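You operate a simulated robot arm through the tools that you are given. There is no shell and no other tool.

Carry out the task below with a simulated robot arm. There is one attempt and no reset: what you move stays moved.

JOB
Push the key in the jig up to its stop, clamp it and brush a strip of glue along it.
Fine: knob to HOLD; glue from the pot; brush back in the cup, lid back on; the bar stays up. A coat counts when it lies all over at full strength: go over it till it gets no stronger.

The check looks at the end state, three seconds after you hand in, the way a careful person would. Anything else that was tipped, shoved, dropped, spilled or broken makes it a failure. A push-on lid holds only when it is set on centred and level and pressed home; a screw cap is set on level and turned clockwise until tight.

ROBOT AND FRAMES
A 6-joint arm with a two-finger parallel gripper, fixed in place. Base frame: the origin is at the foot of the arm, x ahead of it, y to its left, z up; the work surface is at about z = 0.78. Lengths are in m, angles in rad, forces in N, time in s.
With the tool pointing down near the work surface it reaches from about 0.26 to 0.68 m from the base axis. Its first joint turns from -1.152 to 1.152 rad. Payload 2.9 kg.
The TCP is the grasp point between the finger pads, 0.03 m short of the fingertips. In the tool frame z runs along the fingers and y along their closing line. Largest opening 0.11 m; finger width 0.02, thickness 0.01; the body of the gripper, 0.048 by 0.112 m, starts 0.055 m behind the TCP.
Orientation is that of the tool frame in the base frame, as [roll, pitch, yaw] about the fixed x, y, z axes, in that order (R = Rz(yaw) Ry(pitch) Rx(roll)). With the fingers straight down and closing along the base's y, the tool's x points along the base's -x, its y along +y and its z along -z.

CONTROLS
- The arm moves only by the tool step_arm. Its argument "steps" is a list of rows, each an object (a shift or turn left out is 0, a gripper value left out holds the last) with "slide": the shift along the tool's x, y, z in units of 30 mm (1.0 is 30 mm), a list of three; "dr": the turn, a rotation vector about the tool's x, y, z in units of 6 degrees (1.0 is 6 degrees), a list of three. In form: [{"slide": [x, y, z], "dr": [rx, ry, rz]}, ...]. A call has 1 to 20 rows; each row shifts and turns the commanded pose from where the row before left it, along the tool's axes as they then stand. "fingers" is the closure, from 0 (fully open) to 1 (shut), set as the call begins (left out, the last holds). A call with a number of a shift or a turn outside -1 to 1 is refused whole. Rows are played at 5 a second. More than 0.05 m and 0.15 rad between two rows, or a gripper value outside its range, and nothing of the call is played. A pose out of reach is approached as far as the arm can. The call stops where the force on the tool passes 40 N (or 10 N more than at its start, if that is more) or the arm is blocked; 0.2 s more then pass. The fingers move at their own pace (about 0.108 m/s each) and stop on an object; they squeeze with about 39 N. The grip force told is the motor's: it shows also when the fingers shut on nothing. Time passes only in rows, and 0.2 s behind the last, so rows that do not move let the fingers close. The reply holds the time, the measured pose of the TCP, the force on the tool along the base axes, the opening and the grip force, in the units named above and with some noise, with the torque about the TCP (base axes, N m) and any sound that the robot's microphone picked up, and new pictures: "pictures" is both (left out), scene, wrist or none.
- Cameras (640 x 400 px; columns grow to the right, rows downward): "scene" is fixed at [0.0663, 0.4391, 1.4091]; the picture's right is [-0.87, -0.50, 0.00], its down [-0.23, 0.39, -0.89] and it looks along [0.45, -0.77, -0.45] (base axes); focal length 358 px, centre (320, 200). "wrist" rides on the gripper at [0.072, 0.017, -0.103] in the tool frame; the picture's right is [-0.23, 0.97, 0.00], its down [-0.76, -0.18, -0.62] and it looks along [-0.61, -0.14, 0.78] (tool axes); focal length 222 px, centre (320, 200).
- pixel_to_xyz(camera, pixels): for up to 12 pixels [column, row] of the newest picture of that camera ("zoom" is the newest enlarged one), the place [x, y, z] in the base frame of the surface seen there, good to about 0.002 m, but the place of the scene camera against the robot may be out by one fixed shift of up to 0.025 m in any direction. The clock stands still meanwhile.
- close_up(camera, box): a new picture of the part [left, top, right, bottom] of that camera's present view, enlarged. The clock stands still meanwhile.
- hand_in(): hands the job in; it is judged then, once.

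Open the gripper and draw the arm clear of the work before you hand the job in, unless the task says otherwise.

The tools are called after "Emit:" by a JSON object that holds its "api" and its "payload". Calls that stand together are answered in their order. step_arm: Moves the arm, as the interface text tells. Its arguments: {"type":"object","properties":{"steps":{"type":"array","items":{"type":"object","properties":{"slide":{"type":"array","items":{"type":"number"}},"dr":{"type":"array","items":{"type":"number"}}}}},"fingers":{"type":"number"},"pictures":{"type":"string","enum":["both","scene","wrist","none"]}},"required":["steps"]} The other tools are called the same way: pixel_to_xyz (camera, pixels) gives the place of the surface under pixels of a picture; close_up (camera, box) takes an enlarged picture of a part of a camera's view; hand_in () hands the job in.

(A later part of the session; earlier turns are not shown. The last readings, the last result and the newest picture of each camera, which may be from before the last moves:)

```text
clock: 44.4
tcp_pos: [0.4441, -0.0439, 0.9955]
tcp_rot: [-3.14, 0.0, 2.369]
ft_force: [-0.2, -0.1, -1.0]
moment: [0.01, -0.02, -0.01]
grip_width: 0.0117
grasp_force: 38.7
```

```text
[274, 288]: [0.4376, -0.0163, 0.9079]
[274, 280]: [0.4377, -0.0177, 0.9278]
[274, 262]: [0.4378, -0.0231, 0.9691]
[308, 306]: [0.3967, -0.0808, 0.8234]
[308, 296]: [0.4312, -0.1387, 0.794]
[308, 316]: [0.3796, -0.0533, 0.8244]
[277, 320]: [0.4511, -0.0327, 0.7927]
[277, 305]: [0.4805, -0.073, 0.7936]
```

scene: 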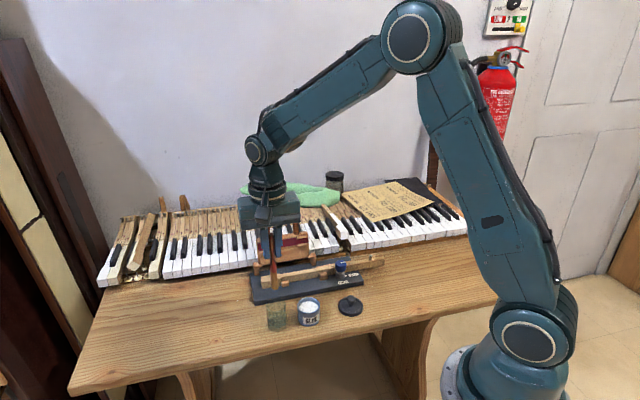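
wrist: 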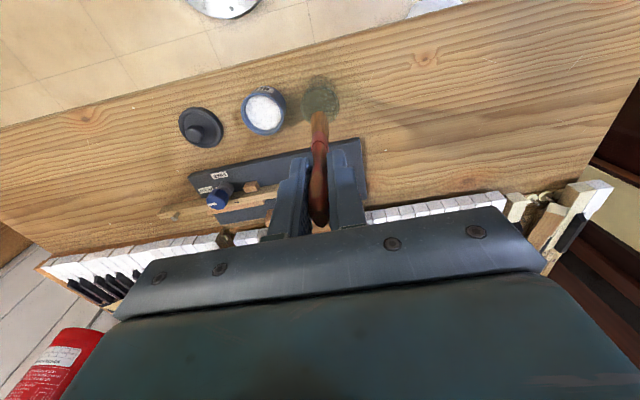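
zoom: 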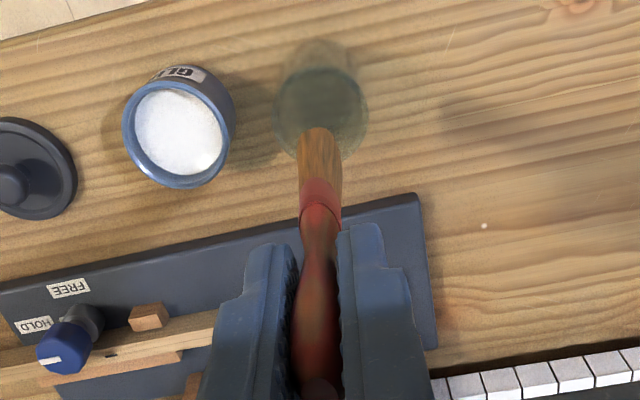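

Bristle tip is about 0.104 m below the TCP. I take a tight view of the pot for its exact centre before dipping.

Emit:
{"api": "close_up", "payload": {"camera": "wrist", "box": [230, 75, 300, 145]}}

```text
5.71 times, centred on (265, 110) of wrist
```

zoom: 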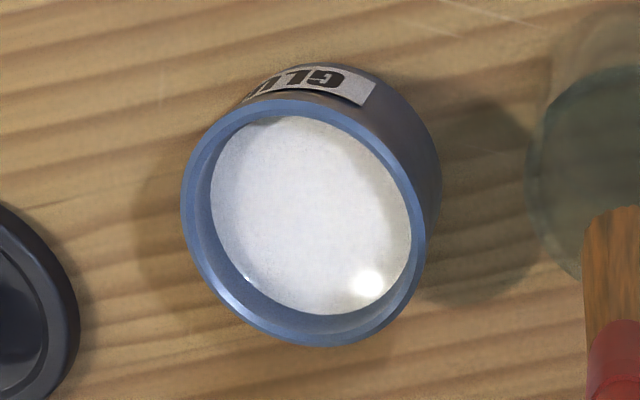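

Emit:
{"api": "pixel_to_xyz", "payload": {"camera": "zoom", "pixels": [[190, 190], [418, 240], [268, 107], [350, 336], [215, 280], [390, 150], [310, 215], [260, 160], [350, 270], [230, 190], [395, 235], [310, 320]]}}

```text
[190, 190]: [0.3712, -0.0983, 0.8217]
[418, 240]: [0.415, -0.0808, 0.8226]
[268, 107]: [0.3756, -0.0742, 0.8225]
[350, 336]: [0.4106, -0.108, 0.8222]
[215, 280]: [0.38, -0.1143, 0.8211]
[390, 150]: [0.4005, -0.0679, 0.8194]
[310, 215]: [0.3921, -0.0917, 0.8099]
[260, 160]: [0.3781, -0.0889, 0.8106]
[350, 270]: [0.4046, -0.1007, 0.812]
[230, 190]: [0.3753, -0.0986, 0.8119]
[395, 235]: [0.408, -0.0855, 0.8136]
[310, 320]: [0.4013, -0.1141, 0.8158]
```

Pot centre is 73–74 mm along -u from the brush and about 4 mm nearer; glue surface is at z≈0.811 and rim at 0.822. I move the brush over the pot at this height and look.

Emit:
{"api": "step_arm", "payload": {"steps": [{"slide": [0.044, -0.817, 0]}, {"slide": [0.044, -0.817, 0]}, {"slide": [0.044, -0.817, 0]}, {"slide": [0, 0, 0.9]}], "pictures": "both"}}

Emit:
{"api": "close_up", "payload": {"camera": "wrist", "box": [250, 80, 390, 200]}}

Emit:
{"api": "close_up", "payload": {"camera": "scene", "box": [265, 250, 345, 340]}}

```text
clock: 45.4
tcp_pos: [0.3888, -0.0943, 0.9675]
tcp_rot: [3.14, 0.001, 2.369]
ft_force: [-0.8, -0.9, -0.3]
moment: [-0.04, 0.0, 0.01]
grip_width: 0.0117
grasp_force: 38.9
```

scene: 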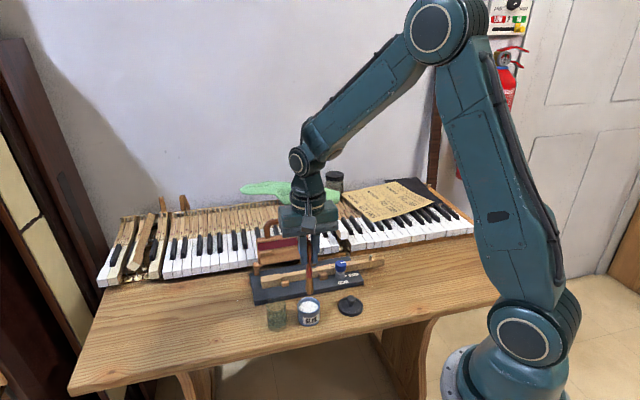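
wrist: 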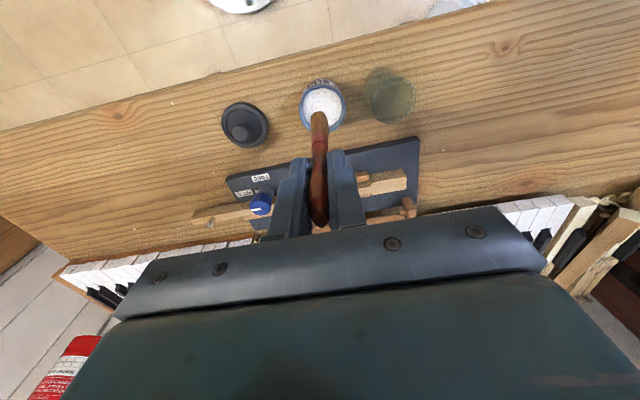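

```text
3.33 times, centred on (320, 140) of wrist
```

zoom: 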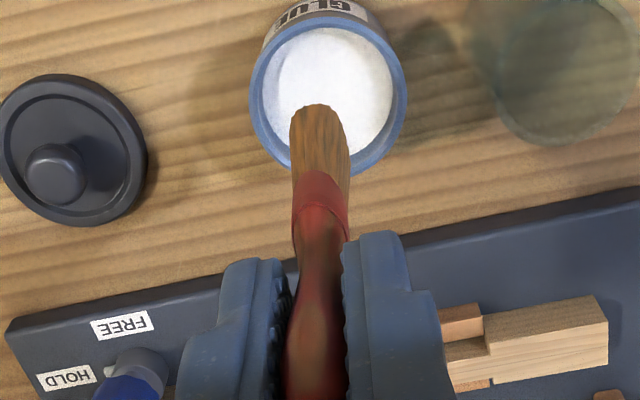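

```text
4.44 times, centred on (305, 295) of scene
```

zoom: 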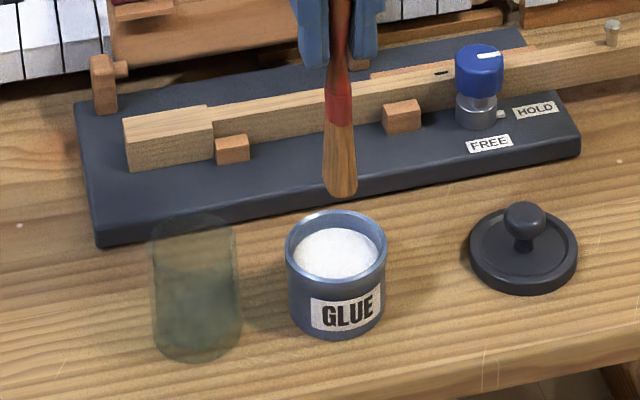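

The brush tip is about 2.5 mm to the -u side of the pot centre. I shift +u, then descend so the bristles dip about 12 mm into the glue.

Emit:
{"api": "step_arm", "payload": {"steps": [{"slide": [0, 0.08, 0]}, {"slide": [0, 0, 0.7]}, {"slide": [0, 0, 0.7]}, {"slide": [0, 0, 0.4]}], "pictures": "both"}}

Emit:
{"api": "close_up", "payload": {"camera": "scene", "box": [265, 250, 345, 340]}}

Emit:
{"api": "close_up", "payload": {"camera": "wrist", "box": [250, 80, 390, 200]}}

```text
clock: 46.4
tcp_pos: [0.3912, -0.0928, 0.9142]
tcp_rot: [-3.142, 0.0, 2.37]
ft_force: [0.3, -0.5, -0.5]
moment: [0.02, -0.02, -0.04]
grip_width: 0.0119
grasp_force: 38.4
```

scene: 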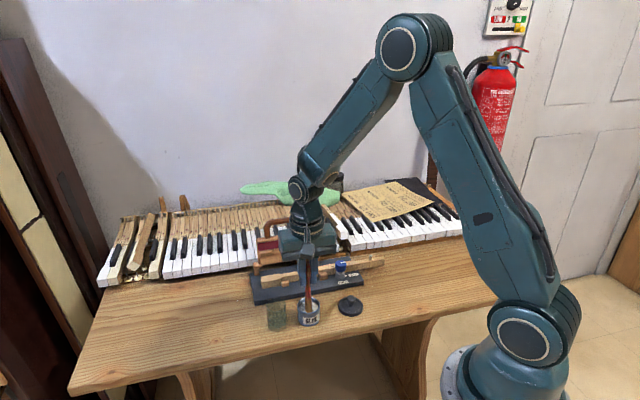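
wrist: 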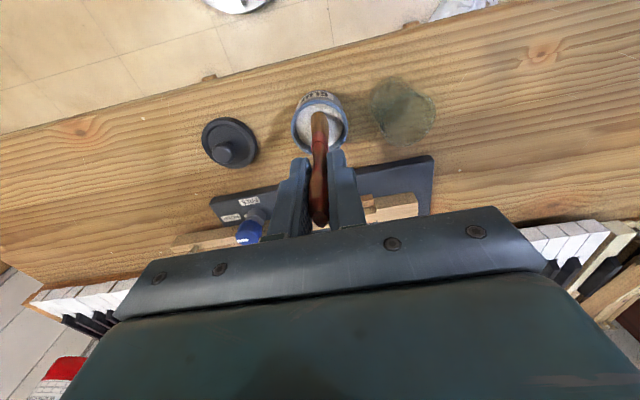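

```text
4.44 times, centred on (305, 295) of scene
```

zoom: 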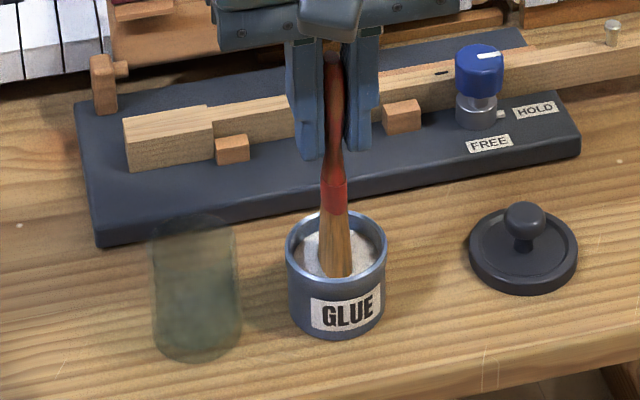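

```text
3.33 times, centred on (320, 140) of wrist
```

zoom: 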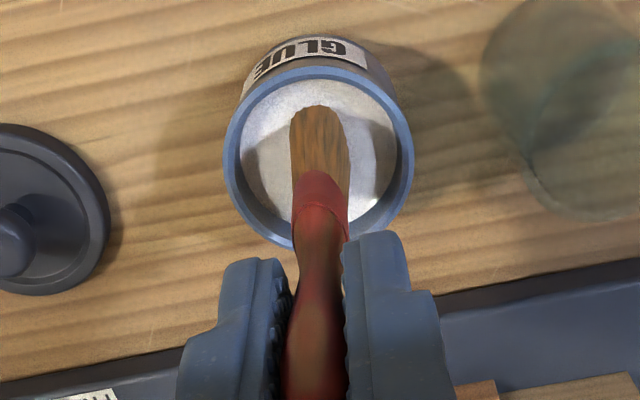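

The bristles are centred in the pot at about the glue's surface. I dip 12 mm, dwell a moment, and look.

Emit:
{"api": "step_arm", "payload": {"steps": [{"slide": [0, 0, 0.2]}, {"slide": [0, 0, 0.2]}, {}, {}, {}], "pictures": "scene"}}

Emit:
{"api": "close_up", "payload": {"camera": "scene", "box": [265, 250, 345, 340]}}

```text
clock: 47.6
tcp_pos: [0.3922, -0.0928, 0.9035]
tcp_rot: [3.14, 0.006, 2.369]
ft_force: [-0.1, -5.7, 35.0]
moment: [-0.71, -0.07, 0.04]
grip_width: 0.0118
grasp_force: 39.2
```

scene: 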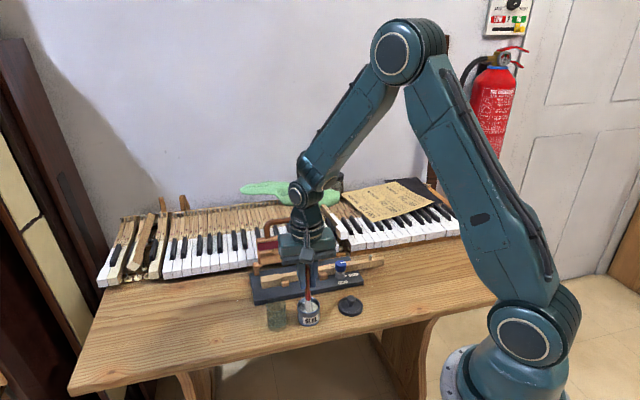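

```text
4.44 times, centred on (305, 295) of scene
```

zoom: 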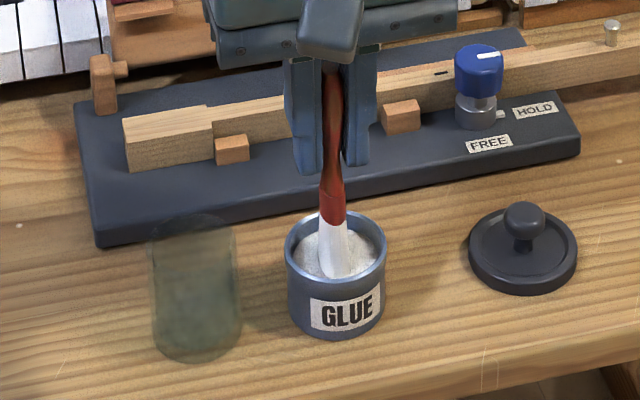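

The bristles turned white (loaded) but 35 N of upward force built up, so the tip is on something solid. I raise it straight out and re-measure the brush.

Emit:
{"api": "step_arm", "payload": {"steps": [{"slide": [0, 0, -0.3]}, {"slide": [0, 0, -0.5]}, {"slide": [0, 0, -0.7]}, {"slide": [0, 0, -0.7]}, {"slide": [0, 0, -0.7]}], "pictures": "both"}}

Emit:
{"api": "close_up", "payload": {"camera": "scene", "box": [265, 240, 345, 330]}}

Emit:
{"api": "close_up", "payload": {"camera": "wrist", "box": [250, 80, 390, 230]}}

```text
clock: 48.8
tcp_pos: [0.3899, -0.0918, 0.9902]
tcp_rot: [-3.14, -0.001, 2.37]
ft_force: [1.2, 0.6, -0.8]
moment: [0.0, 0.02, 0.02]
grip_width: 0.0116
grasp_force: 38.8
```

scene: 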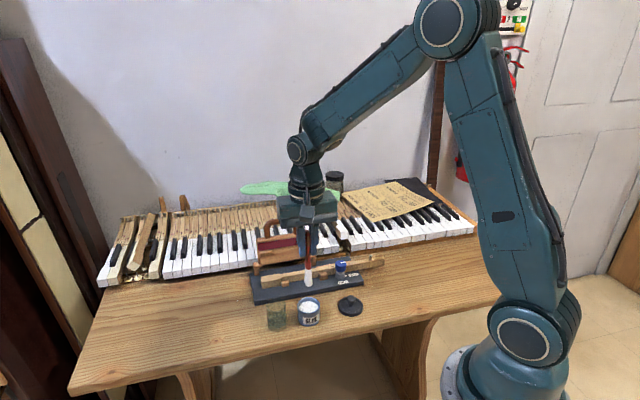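
wrist: 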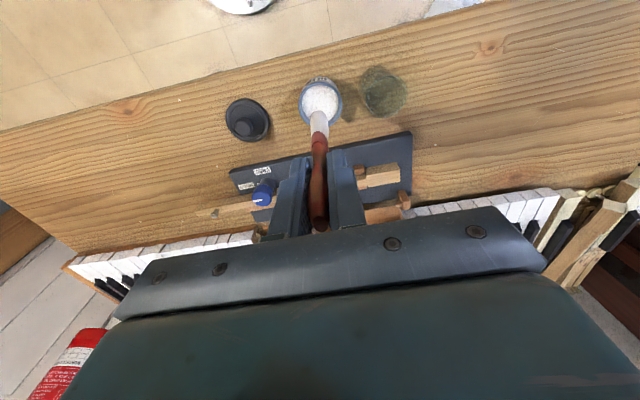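

```text
4.44 times, centred on (305, 285) of scene
```

zoom: 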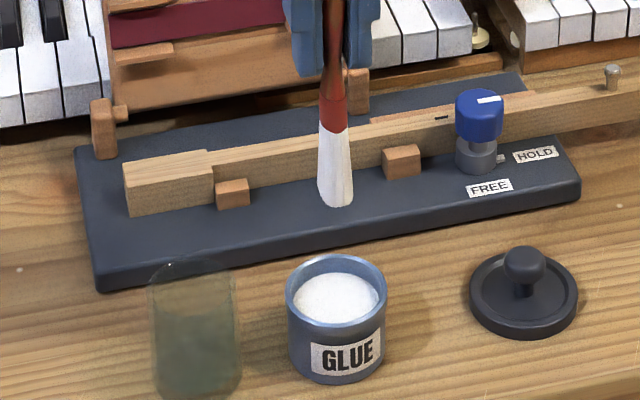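

```text
2.67 times, centred on (320, 155) of wrist
```

zoom: 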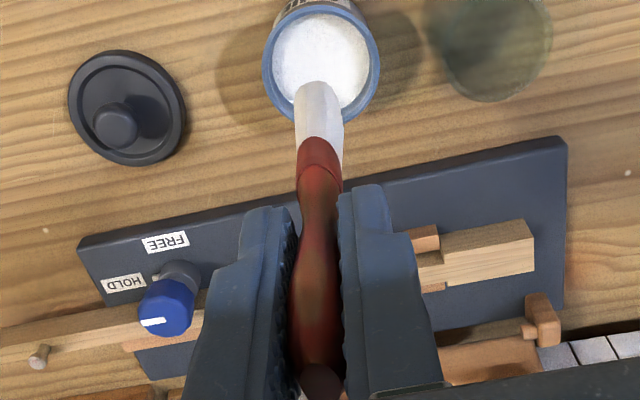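

The bristles are white with glue and nothing has dripped. I measure the tip again.

Emit:
{"api": "pixel_to_xyz", "payload": {"camera": "scene", "pixels": [[308, 285], [308, 280], [308, 275], [306, 284], [311, 284], [308, 269], [308, 262]]}}

Emit:
{"api": "pixel_to_xyz", "payload": {"camera": "zoom", "pixels": [[318, 86], [300, 95], [338, 95], [320, 110], [320, 130], [320, 160], [318, 330], [415, 250], [470, 245], [485, 255], [525, 245], [20, 345]]}}

```text
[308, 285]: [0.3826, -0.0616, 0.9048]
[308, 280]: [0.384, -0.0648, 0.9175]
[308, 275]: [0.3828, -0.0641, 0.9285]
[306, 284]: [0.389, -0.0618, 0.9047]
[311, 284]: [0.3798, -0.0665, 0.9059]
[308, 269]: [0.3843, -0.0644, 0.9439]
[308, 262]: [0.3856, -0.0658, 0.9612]
```

```text
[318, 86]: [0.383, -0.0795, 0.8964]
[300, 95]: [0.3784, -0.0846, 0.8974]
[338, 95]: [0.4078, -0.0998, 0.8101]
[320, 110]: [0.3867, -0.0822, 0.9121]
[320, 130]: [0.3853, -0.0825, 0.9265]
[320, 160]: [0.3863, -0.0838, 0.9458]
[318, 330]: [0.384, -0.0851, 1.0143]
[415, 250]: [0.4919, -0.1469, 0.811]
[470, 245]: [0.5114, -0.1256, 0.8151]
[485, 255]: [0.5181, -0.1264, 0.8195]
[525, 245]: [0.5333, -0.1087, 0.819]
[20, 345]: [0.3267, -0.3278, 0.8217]
```

The tip is now about 0.101 m below the TCP. I carry the brush over the key's head, staying high, to line it up with the key axis (v≈0.4666).

Emit:
{"api": "step_arm", "payload": {"steps": [{"slide": [-0.82, 0.527, 0]}, {"slide": [-0.82, 0.527, 0]}, {"slide": [-0.82, 0.527, 0]}, {"slide": [-0.82, 0.527, 0]}, {"slide": [-0.82, 0.527, 0]}, {"slide": [0, 0, 0.8]}, {"slide": [0, 0, 0.6]}], "pictures": "both"}}

Emit:
{"api": "close_up", "payload": {"camera": "wrist", "box": [240, 60, 400, 200]}}

Emit:
{"api": "close_up", "payload": {"camera": "scene", "box": [240, 220, 340, 310]}}

```text
clock: 50.4
tcp_pos: [0.5332, -0.1221, 0.9461]
tcp_rot: [-3.141, 0.0, 2.371]
ft_force: [-0.4, 0.5, 0.5]
moment: [-0.01, 0.0, 0.0]
grip_width: 0.0117
grasp_force: 39.1
```

scene: 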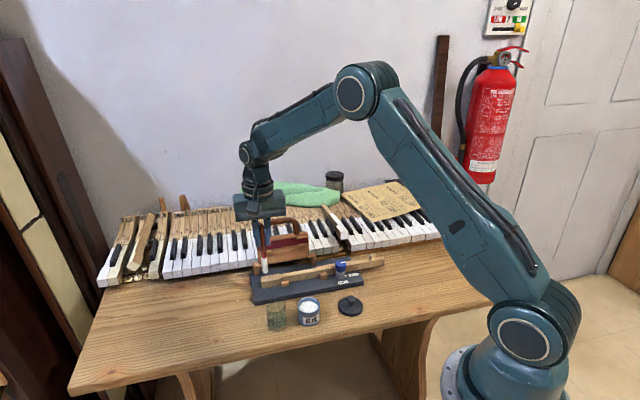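
wrist: 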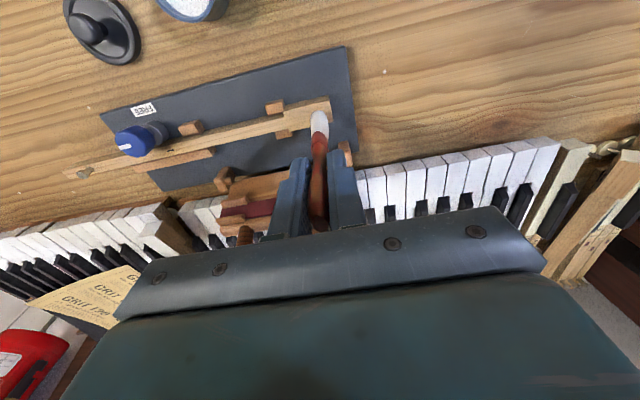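

```text
2.86 times, centred on (320, 130) of wrist
```

zoom: 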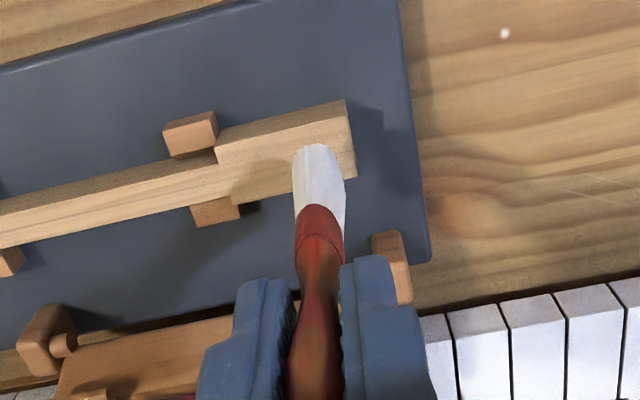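

```text
4.44 times, centred on (290, 265) of scene
```

zoom: 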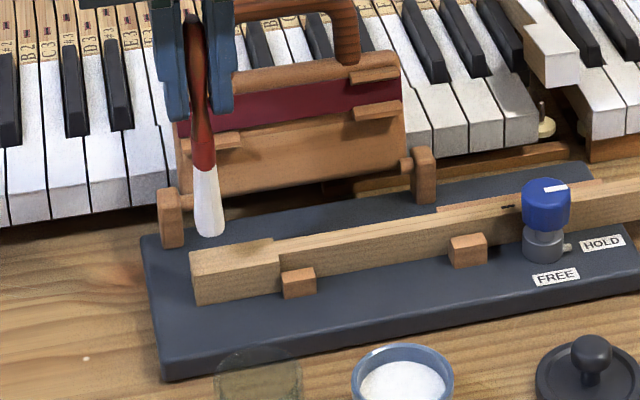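

The shoulder sits against the block (zoom (217,140)), and the brush is over the head. I lower 18 mm so the tip is just above the key's top and check the alignment.

Emit:
{"api": "step_arm", "payload": {"steps": [{"slide": [0, 0, 0.3]}, {"slide": [0, 0, 0.3]}], "pictures": "both"}}

Emit:
{"api": "close_up", "payload": {"camera": "wrist", "box": [240, 60, 400, 200]}}

Emit:
{"api": "close_up", "payload": {"camera": "scene", "box": [240, 240, 320, 310]}}

```text
clock: 51.0
tcp_pos: [0.5344, -0.1208, 0.9301]
tcp_rot: [3.141, -0.001, 2.37]
ft_force: [-0.9, 0.0, 0.0]
moment: [0.02, 0.0, -0.01]
grip_width: 0.0118
grasp_force: 38.6
```

scene: 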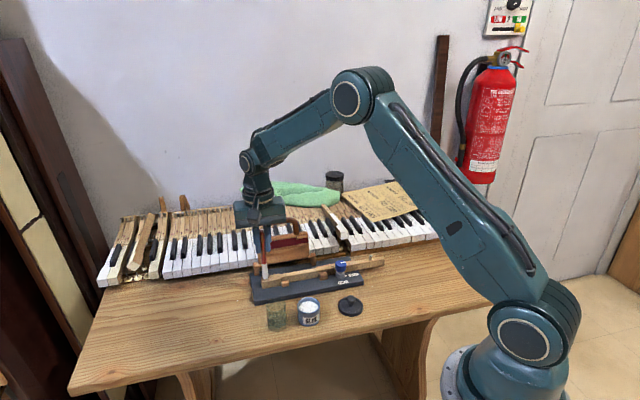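
wrist: 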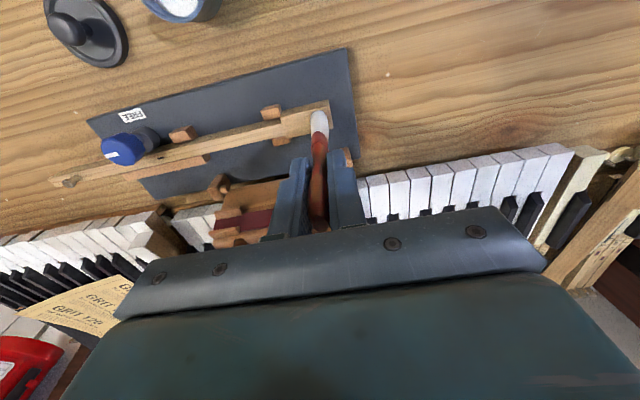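

```text
2.86 times, centred on (320, 130) of wrist
```

zoom: 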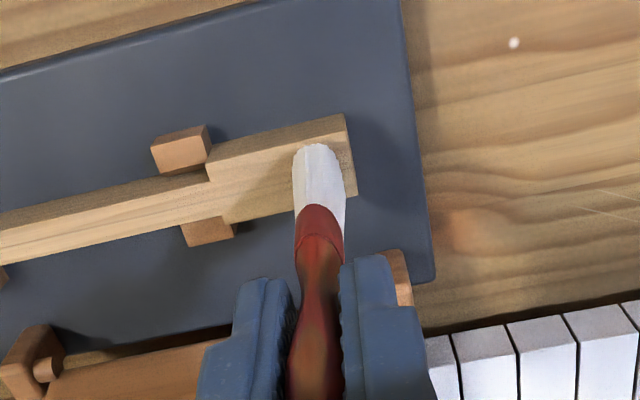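

```text
5.71 times, centred on (280, 275) of scene
```

zoom: 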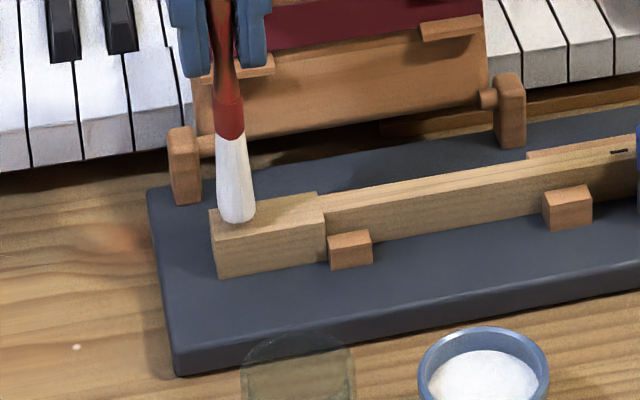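

The bristles are centred over the head, 8–9 mm above it. I lower in small steps until I feel contact.

Emit:
{"api": "step_arm", "payload": {"steps": [{"slide": [0, 0, 0.1]}, {"slide": [0, 0, 0.1]}, {"slide": [0, 0, 0.04]}], "pictures": "scene"}}

Emit:
{"api": "close_up", "payload": {"camera": "scene", "box": [240, 240, 320, 310]}}

```text
clock: 51.8
tcp_pos: [0.5348, -0.1216, 0.9215]
tcp_rot: [3.141, 0.0, 2.37]
ft_force: [-0.7, 0.0, 0.5]
moment: [0.01, -0.03, -0.01]
grip_width: 0.0117
grasp_force: 38.6
```

scene: 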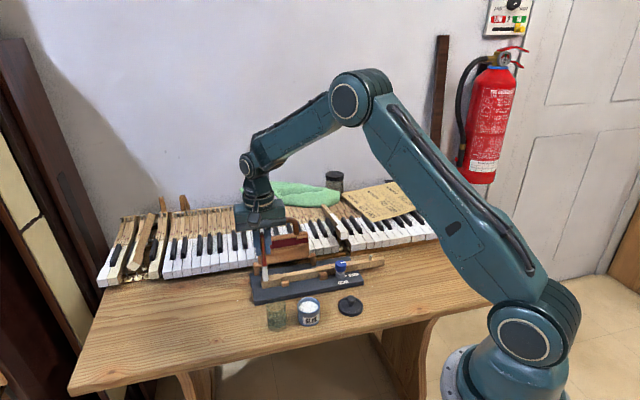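

```text
5.71 times, centred on (280, 275) of scene
```

zoom: 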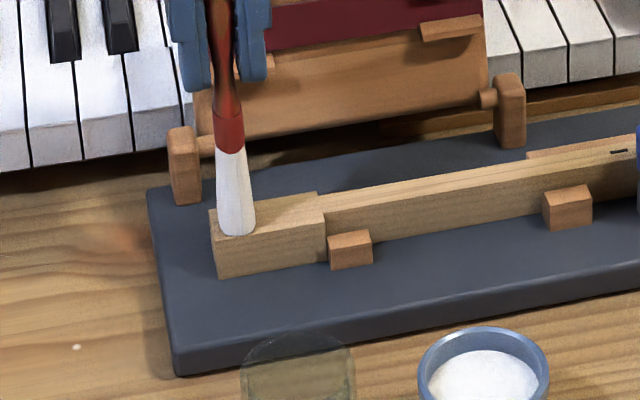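

Tip now about at the surface, no force yet. Three more 1 mm steps.

Emit:
{"api": "step_arm", "payload": {"steps": [{"slide": [0, 0, 0.035]}, {"slide": [0, 0, 0.035]}], "pictures": "wrist"}}

Emit:
{"api": "close_up", "payload": {"camera": "wrist", "box": [240, 60, 400, 200]}}

```text
clock: 52.4
tcp_pos: [0.5349, -0.1205, 0.9216]
tcp_rot: [3.139, 0.001, 2.371]
ft_force: [-2.2, 0.8, 15.7]
moment: [0.06, 0.27, 0.02]
grip_width: 0.0116
grasp_force: 38.8
```

wrist: 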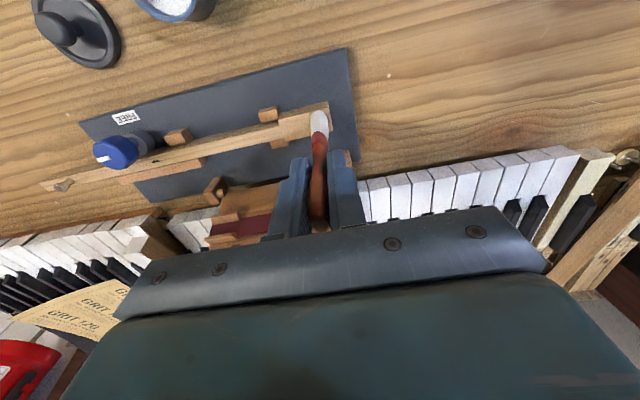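

```text
2.86 times, centred on (320, 130) of wrist
```

zoom: 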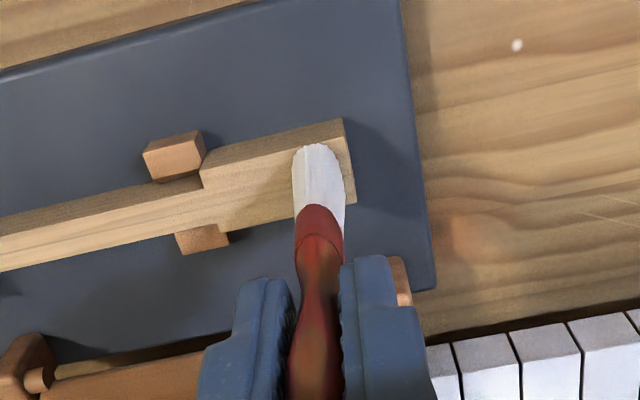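

Contact with 15.7 N at TCP z≈0.9205. I ease up about 1 mm to a light pressure and make a first short stroke along -u, towards the stop, to see how the glue is laid.

Emit:
{"api": "step_arm", "payload": {"steps": [{"slide": [0, 0, -0.035]}, {"slide": [0, -0.15, 0]}, {"slide": [0, -0.15, 0]}, {"slide": [0, -0.15, 0]}, {"slide": [0, -0.15, 0]}, {"slide": [0, -0.15, 0]}, {"slide": [0, -0.15, 0]}, {"slide": [0, -0.15, 0]}, {"slide": [0, -0.15, 0]}, {"slide": [0, -0.15, 0]}, {"slide": [0, -0.15, 0]}], "pictures": "both"}}

Emit:
{"api": "close_up", "payload": {"camera": "wrist", "box": [240, 60, 440, 200]}}

Emit:
{"api": "close_up", "payload": {"camera": "scene", "box": [240, 240, 340, 310]}}

```text
clock: 54.8
tcp_pos: [0.5031, -0.1525, 0.922]
tcp_rot: [3.141, 0.002, 2.371]
ft_force: [4.7, 3.8, 16.4]
moment: [0.41, -0.54, 0.01]
grip_width: 0.0116
grasp_force: 39.2
```

scene: 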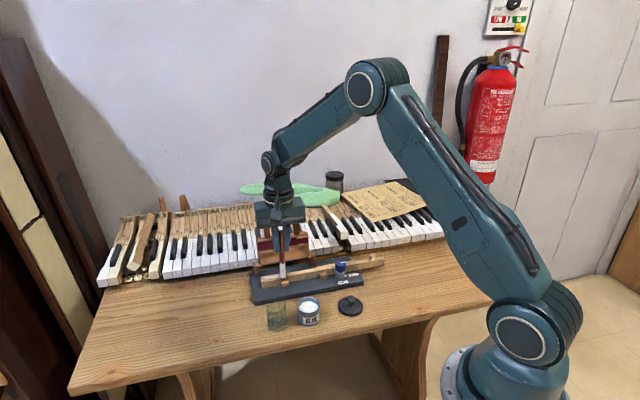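
wrist: 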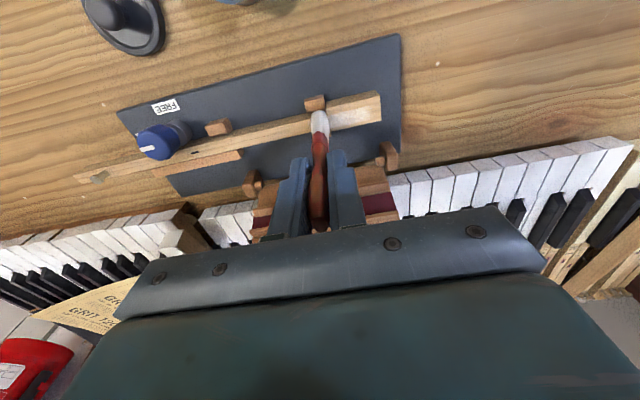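

```text
2.86 times, centred on (340, 130) of wrist
```

zoom: 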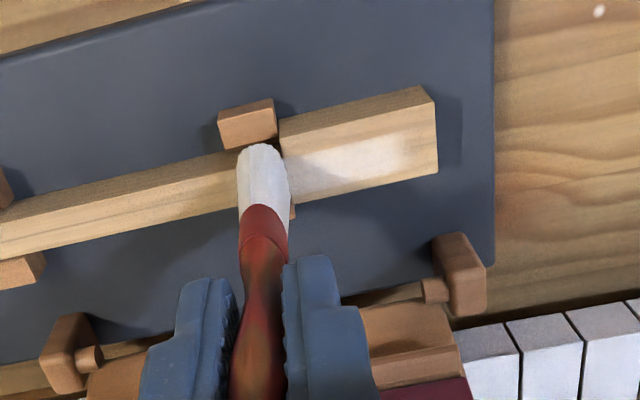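

```text
5.71 times, centred on (290, 275) of scene
```

zoom: 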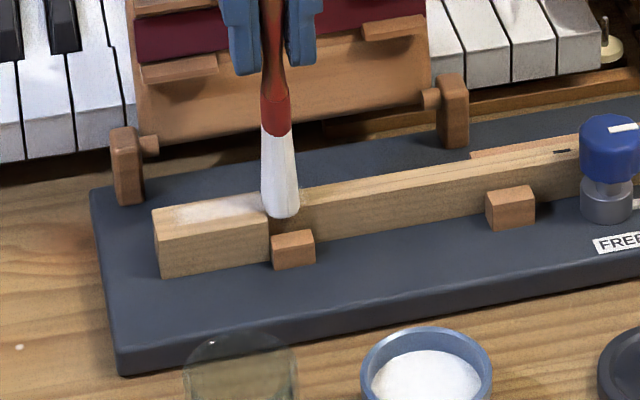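

A white strip is laid on the head, about 15 mm wide and slightly soft at the edges. Pressure is a bit high (16 N), so I ease up about 1 mm and continue along -u.

Emit:
{"api": "step_arm", "payload": {"steps": [{"slide": [0, 0, -0.03]}, {"slide": [0, -0.15, 0]}, {"slide": [0, -0.15, 0]}, {"slide": [0, -0.15, 0]}, {"slide": [0, -0.15, 0]}, {"slide": [0, -0.15, 0]}, {"slide": [0, -0.15, 0]}, {"slide": [0, -0.15, 0]}, {"slide": [0, -0.15, 0]}, {"slide": [0, -0.15, 0]}, {"slide": [0, -0.15, 0]}], "pictures": "both"}}

Emit:
{"api": "close_up", "payload": {"camera": "wrist", "box": [240, 60, 440, 200]}}

Emit:
{"api": "close_up", "payload": {"camera": "scene", "box": [240, 240, 340, 310]}}

```text
clock: 57.2
tcp_pos: [0.4726, -0.1855, 0.9217]
tcp_rot: [-3.14, 0.001, 2.37]
ft_force: [0.7, 1.0, 2.1]
moment: [0.08, -0.09, 0.03]
grip_width: 0.0115
grasp_force: 39.2
```

scene: 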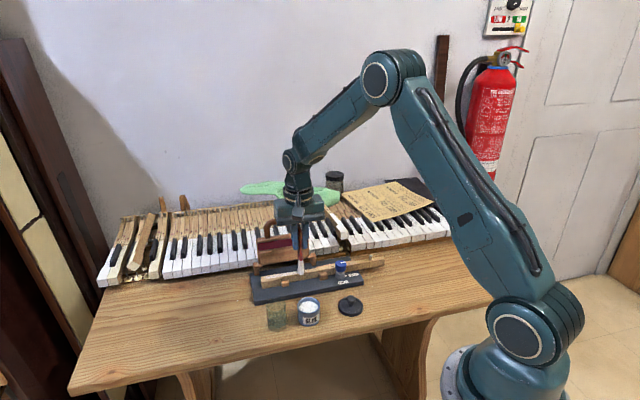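
wrist: 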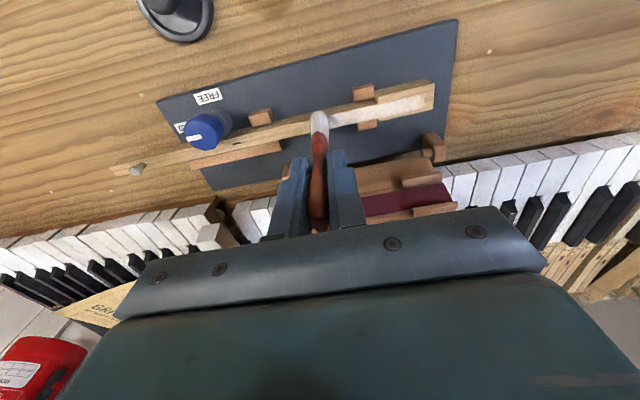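

```text
2.86 times, centred on (340, 130) of wrist
```

zoom: 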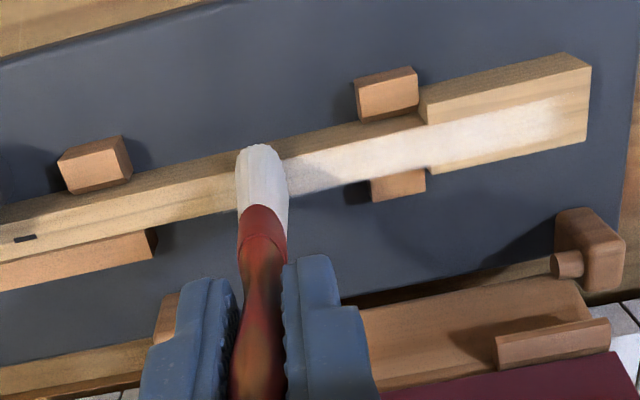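

```text
5.71 times, centred on (290, 275) of scene
```

zoom: 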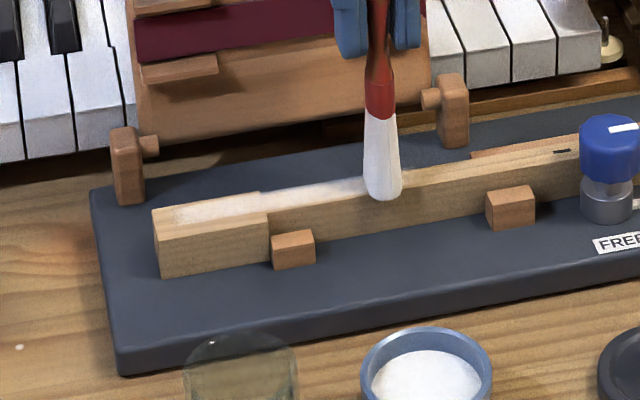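

The strip now covers the full width of the narrow part with just 2 N pressure. I continue the stroke along -u to about u=0.12, just short of the knob.

Emit:
{"api": "step_arm", "payload": {"steps": [{"slide": [0, -0.15, 0.005]}, {"slide": [0, -0.15, 0.005]}, {"slide": [0, -0.15, 0]}, {"slide": [0, -0.15, 0]}, {"slide": [0, -0.15, 0]}, {"slide": [0, -0.15, 0]}, {"slide": [0, -0.15, 0]}, {"slide": [0, -0.15, 0]}, {"slide": [0, -0.15, 0]}, {"slide": [0, -0.15, 0]}, {"slide": [0, -0.15, 0]}, {"slide": [0, -0.15, 0]}, {"slide": [0, -0.15, 0]}, {"slide": [0, -0.15, 0]}, {"slide": [0, -0.15, 0]}, {"slide": [0, -0.15, 0]}], "pictures": "both"}}

Emit:
{"api": "close_up", "payload": {"camera": "wrist", "box": [220, 40, 460, 200]}}

Emit:
{"api": "close_up", "payload": {"camera": "scene", "box": [250, 240, 370, 310]}}

```text
clock: 60.6
tcp_pos: [0.4223, -0.2373, 0.9212]
tcp_rot: [-3.141, 0.002, 2.37]
ft_force: [2.4, 2.2, 3.5]
moment: [0.12, -0.15, 0.02]
grip_width: 0.0119
grasp_force: 39.0
```

scene: 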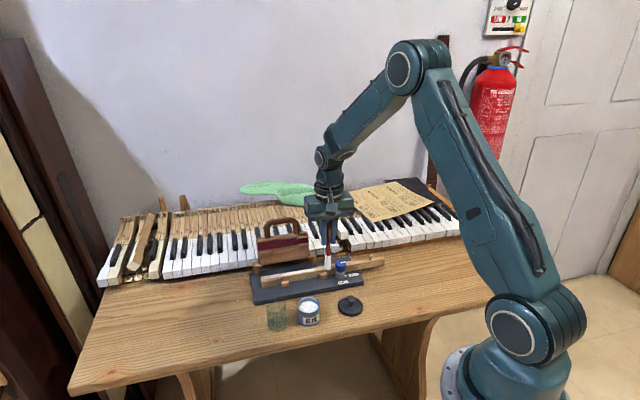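
wrist: 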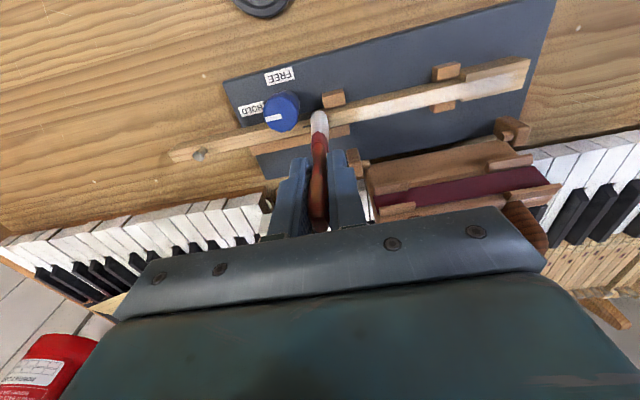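

```text
2.50 times, centred on (340, 120) of wrist
```

zoom: 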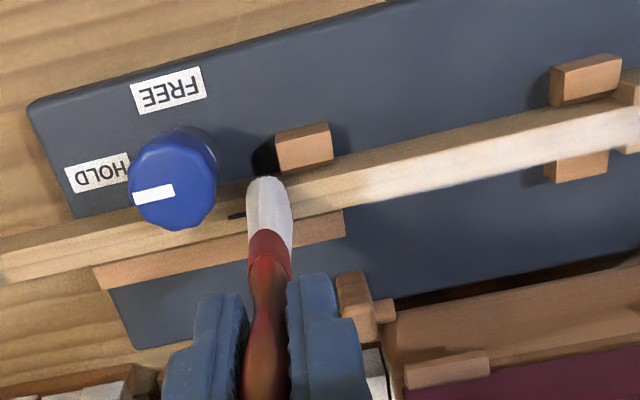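

```text
5.33 times, centred on (310, 275) of scene
```

zoom: 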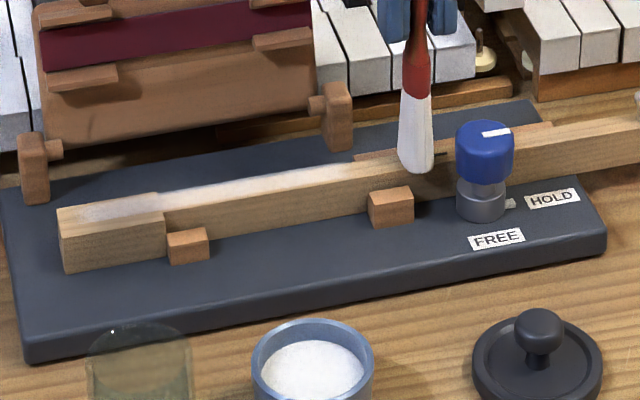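

The coat fades out toward the brush near u≈0.155. I lift the brush clear and look closely at the whole strip to judge it.

Emit:
{"api": "step_arm", "payload": {"steps": [{"slide": [0, 0, -0.4]}, {"slide": [0, 0, -0.8]}, {"slide": [0.5, 0, -0.7]}, {"slide": [0.9, 0, 0]}, {"slide": [0.9, 0, 0]}, {"slide": [0.9, 0, 0]}], "pictures": "both"}}

Emit:
{"api": "close_up", "payload": {"camera": "scene", "box": [250, 250, 350, 300]}}

Emit:
{"api": "close_up", "payload": {"camera": "scene", "box": [255, 260, 305, 290]}}

Emit:
{"api": "close_up", "payload": {"camera": "scene", "box": [295, 250, 345, 280]}}

```text
clock: 62.0
tcp_pos: [0.3526, -0.169, 0.9772]
tcp_rot: [3.141, 0.001, 2.37]
ft_force: [0.1, 0.4, -0.3]
moment: [0.0, 0.01, 0.05]
grip_width: 0.0118
grasp_force: 38.3
```

scene: 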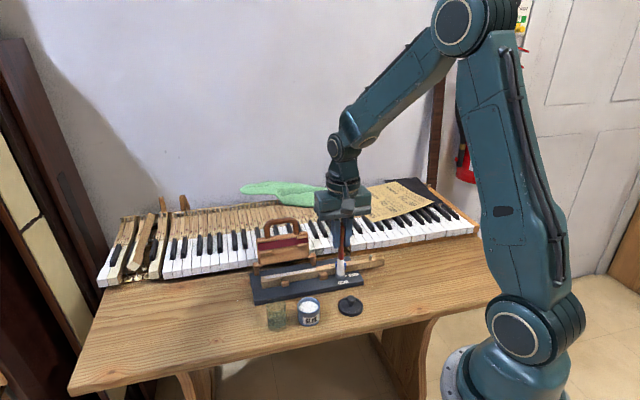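
wrist: 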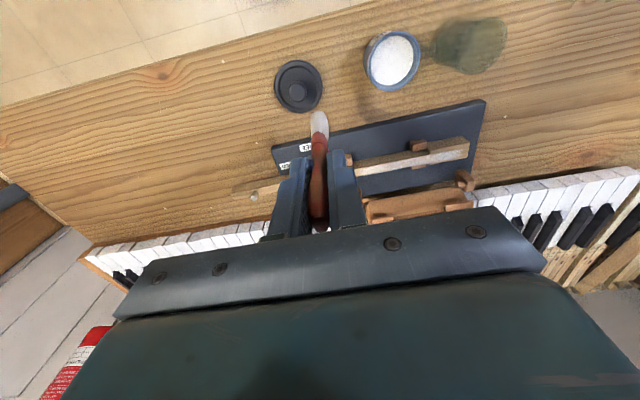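

```text
6.40 times, centred on (300, 275) of scene
```

zoom: 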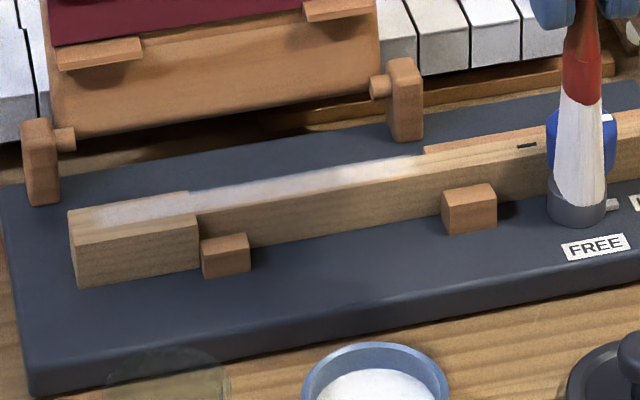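

```text
12.80 times, centred on (280, 275) of scene
```

zoom: 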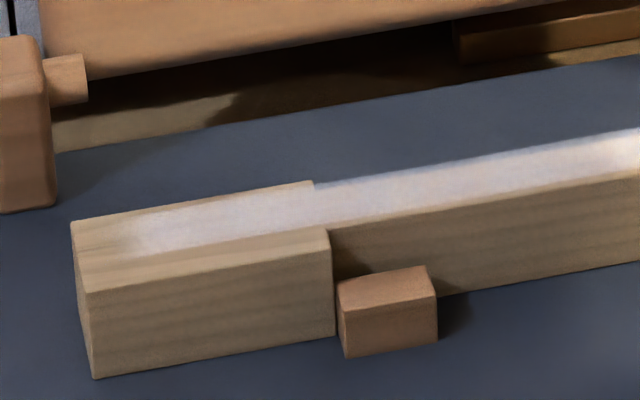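

```text
12.80 times, centred on (320, 265) of scene
```

zoom: 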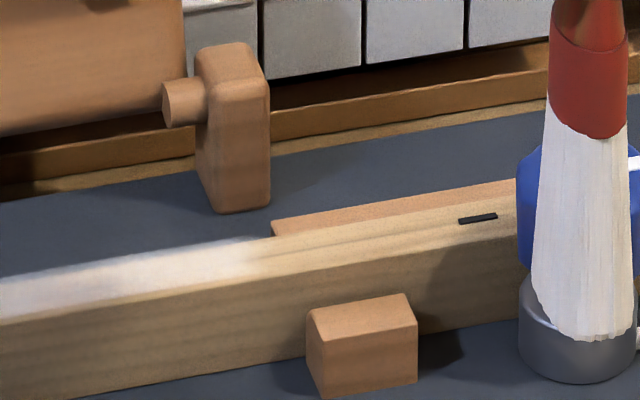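

The coat is a band as wide as the narrow key, from near the head's end to u≈0.155, still translucent at the head. I re-dip, going only until light contact, before going over it again.

Emit:
{"api": "step_arm", "payload": {"steps": [{"slide": [0.28, 0.91, 0]}, {"slide": [0.28, 0.91, 0]}, {"slide": [0.28, 0.91, 0]}, {"slide": [0, 0, 0.7]}, {"slide": [0, 0, 0.7]}, {"slide": [0, 0, 0.6]}], "pictures": "both"}}

Emit:
{"api": "close_up", "payload": {"camera": "scene", "box": [265, 250, 345, 340]}}

Emit:
{"api": "close_up", "payload": {"camera": "wrist", "box": [250, 80, 390, 200]}}

```text
clock: 63.4
tcp_pos: [0.3929, -0.093, 0.918]
tcp_rot: [-3.142, -0.001, 2.371]
ft_force: [0.5, -0.5, -0.1]
moment: [-0.01, 0.02, -0.02]
grip_width: 0.0119
grasp_force: 38.6
```

scene: 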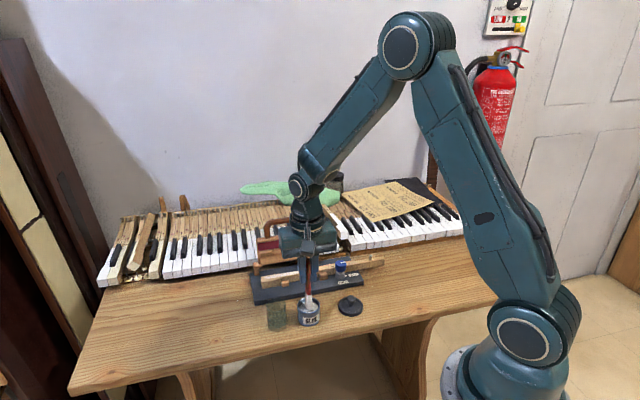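
wrist: 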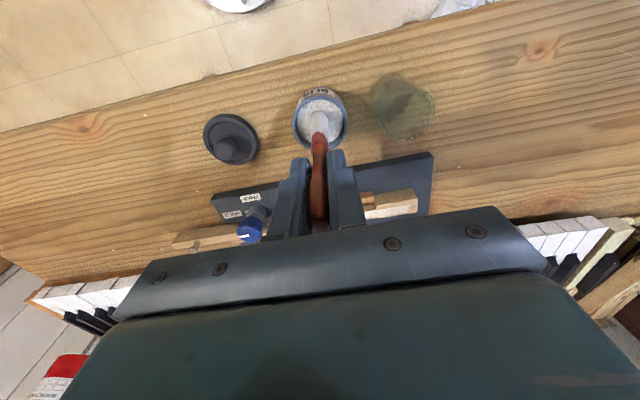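

```text
4.44 times, centred on (305, 295) of scene
```

zoom: 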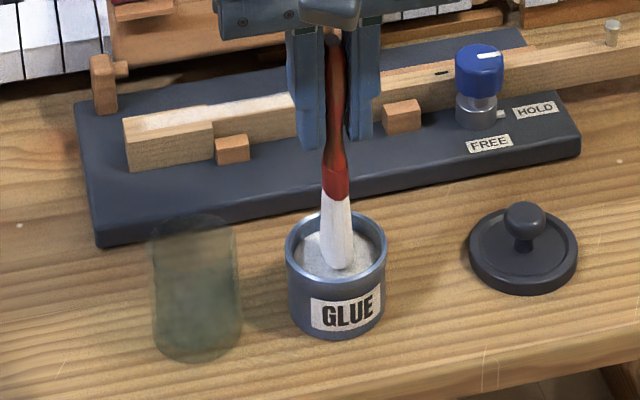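

```text
3.33 times, centred on (320, 140) of wrist
```

zoom: 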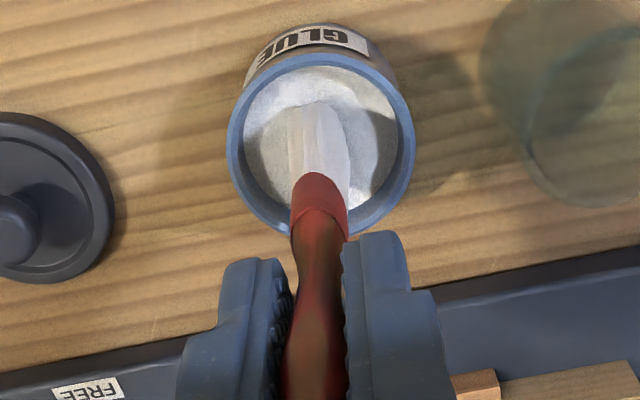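

The brush is centred in the pot. I dip gently in small steps.

Emit:
{"api": "step_arm", "payload": {"steps": [{"slide": [0, 0, 0.1]}, {"slide": [0, 0, 0.1]}, {"slide": [0, 0, 0.08]}, {}, {}], "pictures": "none"}}

```text
clock: 64.6
tcp_pos: [0.3915, -0.0941, 0.9111]
tcp_rot: [-3.142, -0.001, 2.371]
ft_force: [-0.4, 0.1, -0.3]
moment: [0.01, -0.01, -0.02]
grip_width: 0.0116
grasp_force: 38.8
```

No contact yet at TCP z 0.911. I go a little deeper in 1 mm steps.

Emit:
{"api": "step_arm", "payload": {"steps": [{"slide": [0, 0, 0.035]}, {"slide": [0, 0, 0.035]}, {"slide": [0, 0, 0.035]}, {}], "pictures": "scene"}}

Emit:
{"api": "close_up", "payload": {"camera": "scene", "box": [285, 280, 335, 330]}}

```text
clock: 65.6
tcp_pos: [0.3918, -0.0937, 0.907]
tcp_rot: [3.141, 0.001, 2.37]
ft_force: [-0.1, -0.1, 0.5]
moment: [0.01, 0.01, -0.03]
grip_width: 0.0116
grasp_force: 38.6
```

scene: 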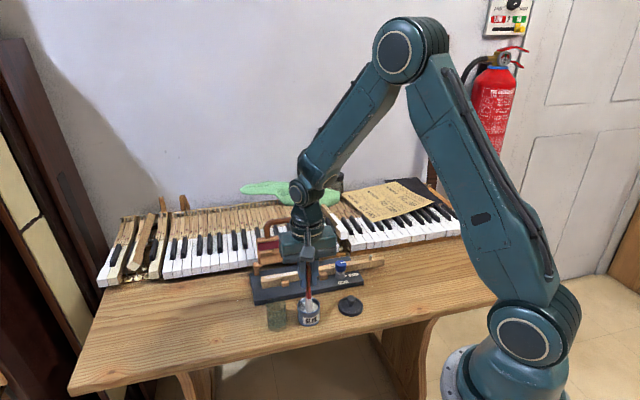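

```text
8.00 times, centred on (310, 305) of scene
```

zoom: 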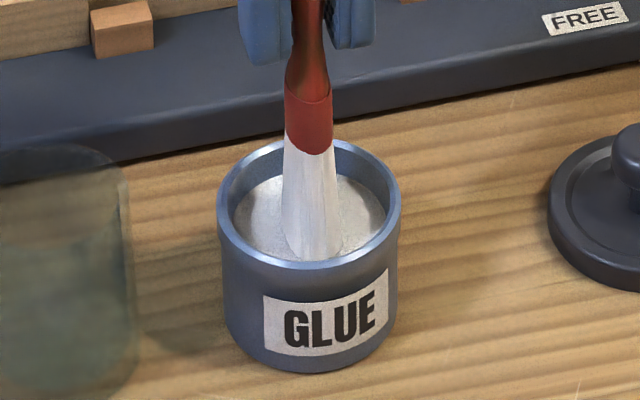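

Bristles are about 5 mm into the glue with no force. I go 2 mm more and dwell briefly.

Emit:
{"api": "step_arm", "payload": {"steps": [{"slide": [0, 0, 0.035]}, {"slide": [0, 0, 0.035]}, {}, {}], "pictures": "none"}}

```text
clock: 66.6
tcp_pos: [0.3921, -0.0938, 0.9048]
tcp_rot: [3.14, 0.0, 2.371]
ft_force: [-0.2, 0.2, -0.5]
moment: [-0.02, 0.02, -0.03]
grip_width: 0.0117
grasp_force: 39.4
```

Dipped well below the surface. I lift out and return over the head's end, descending to just above the key top.

Emit:
{"api": "step_arm", "payload": {"steps": [{"slide": [0, 0, -0.3]}, {"slide": [0, 0, -0.6]}, {"slide": [0, 0, -0.9]}, {"slide": [0, 0, -0.9]}, {"slide": [-0.8, 0.538, 0]}, {"slide": [-0.8, 0.538, 0]}, {"slide": [-0.8, 0.538, 0]}, {"slide": [-0.8, 0.538, 0]}, {"slide": [-0.8, 0.538, 0]}, {"slide": [0, 0, 0.8]}, {"slide": [0, 0, 0.7]}, {"slide": [0, 0, 0.4]}], "pictures": "both"}}

Emit:
{"api": "close_up", "payload": {"camera": "wrist", "box": [220, 60, 400, 200]}}

Emit:
{"api": "close_up", "payload": {"camera": "scene", "box": [240, 240, 320, 310]}}

```text
clock: 69.2
tcp_pos: [0.5342, -0.119, 0.9282]
tcp_rot: [-3.141, -0.001, 2.369]
ft_force: [0.0, 1.2, -0.3]
moment: [0.02, -0.02, 0.01]
grip_width: 0.0113
grasp_force: 39.1
```

scene: 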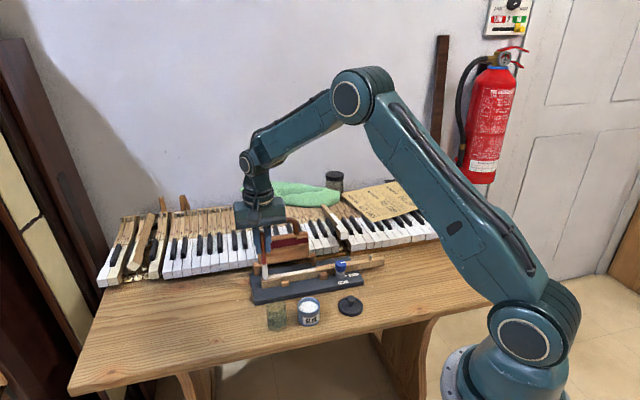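
wrist: 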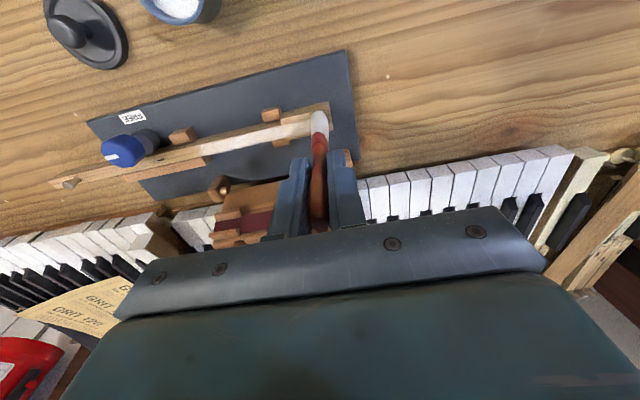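

```text
2.86 times, centred on (310, 130) of wrist
```

zoom: 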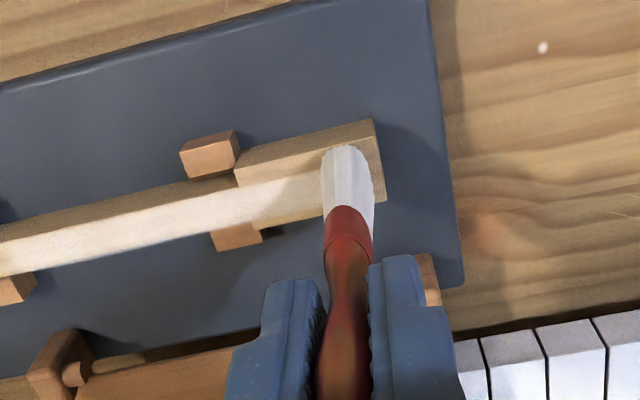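

```text
5.71 times, centred on (280, 275) of scene
```

zoom: 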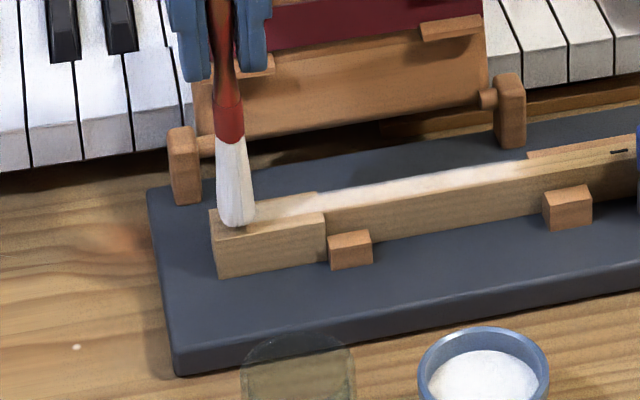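

Brush is at the head's end (u≈0.287), about 7 mm above. I lower to light contact.

Emit:
{"api": "step_arm", "payload": {"steps": [{"slide": [0, 0, 0.1]}, {"slide": [0, 0, 0.08]}, {"slide": [0, 0, 0.03]}], "pictures": "none"}}

```text
clock: 70.0
tcp_pos: [0.5331, -0.1197, 0.9226]
tcp_rot: [3.141, 0.001, 2.37]
ft_force: [0.5, 0.7, -0.4]
moment: [-0.01, 0.02, -0.03]
grip_width: 0.0117
grasp_force: 39.4
```

Emit:
{"api": "step_arm", "payload": {"steps": [{"slide": [0, 0, 0.03]}, {"slide": [0, 0, 0.02]}], "pictures": "none"}}

```text
clock: 70.6
tcp_pos: [0.5329, -0.1207, 0.9212]
tcp_rot: [3.141, 0.002, 2.37]
ft_force: [-1.3, 0.3, 6.2]
moment: [0.05, 0.11, 0.0]
grip_width: 0.0114
grasp_force: 39.3
```

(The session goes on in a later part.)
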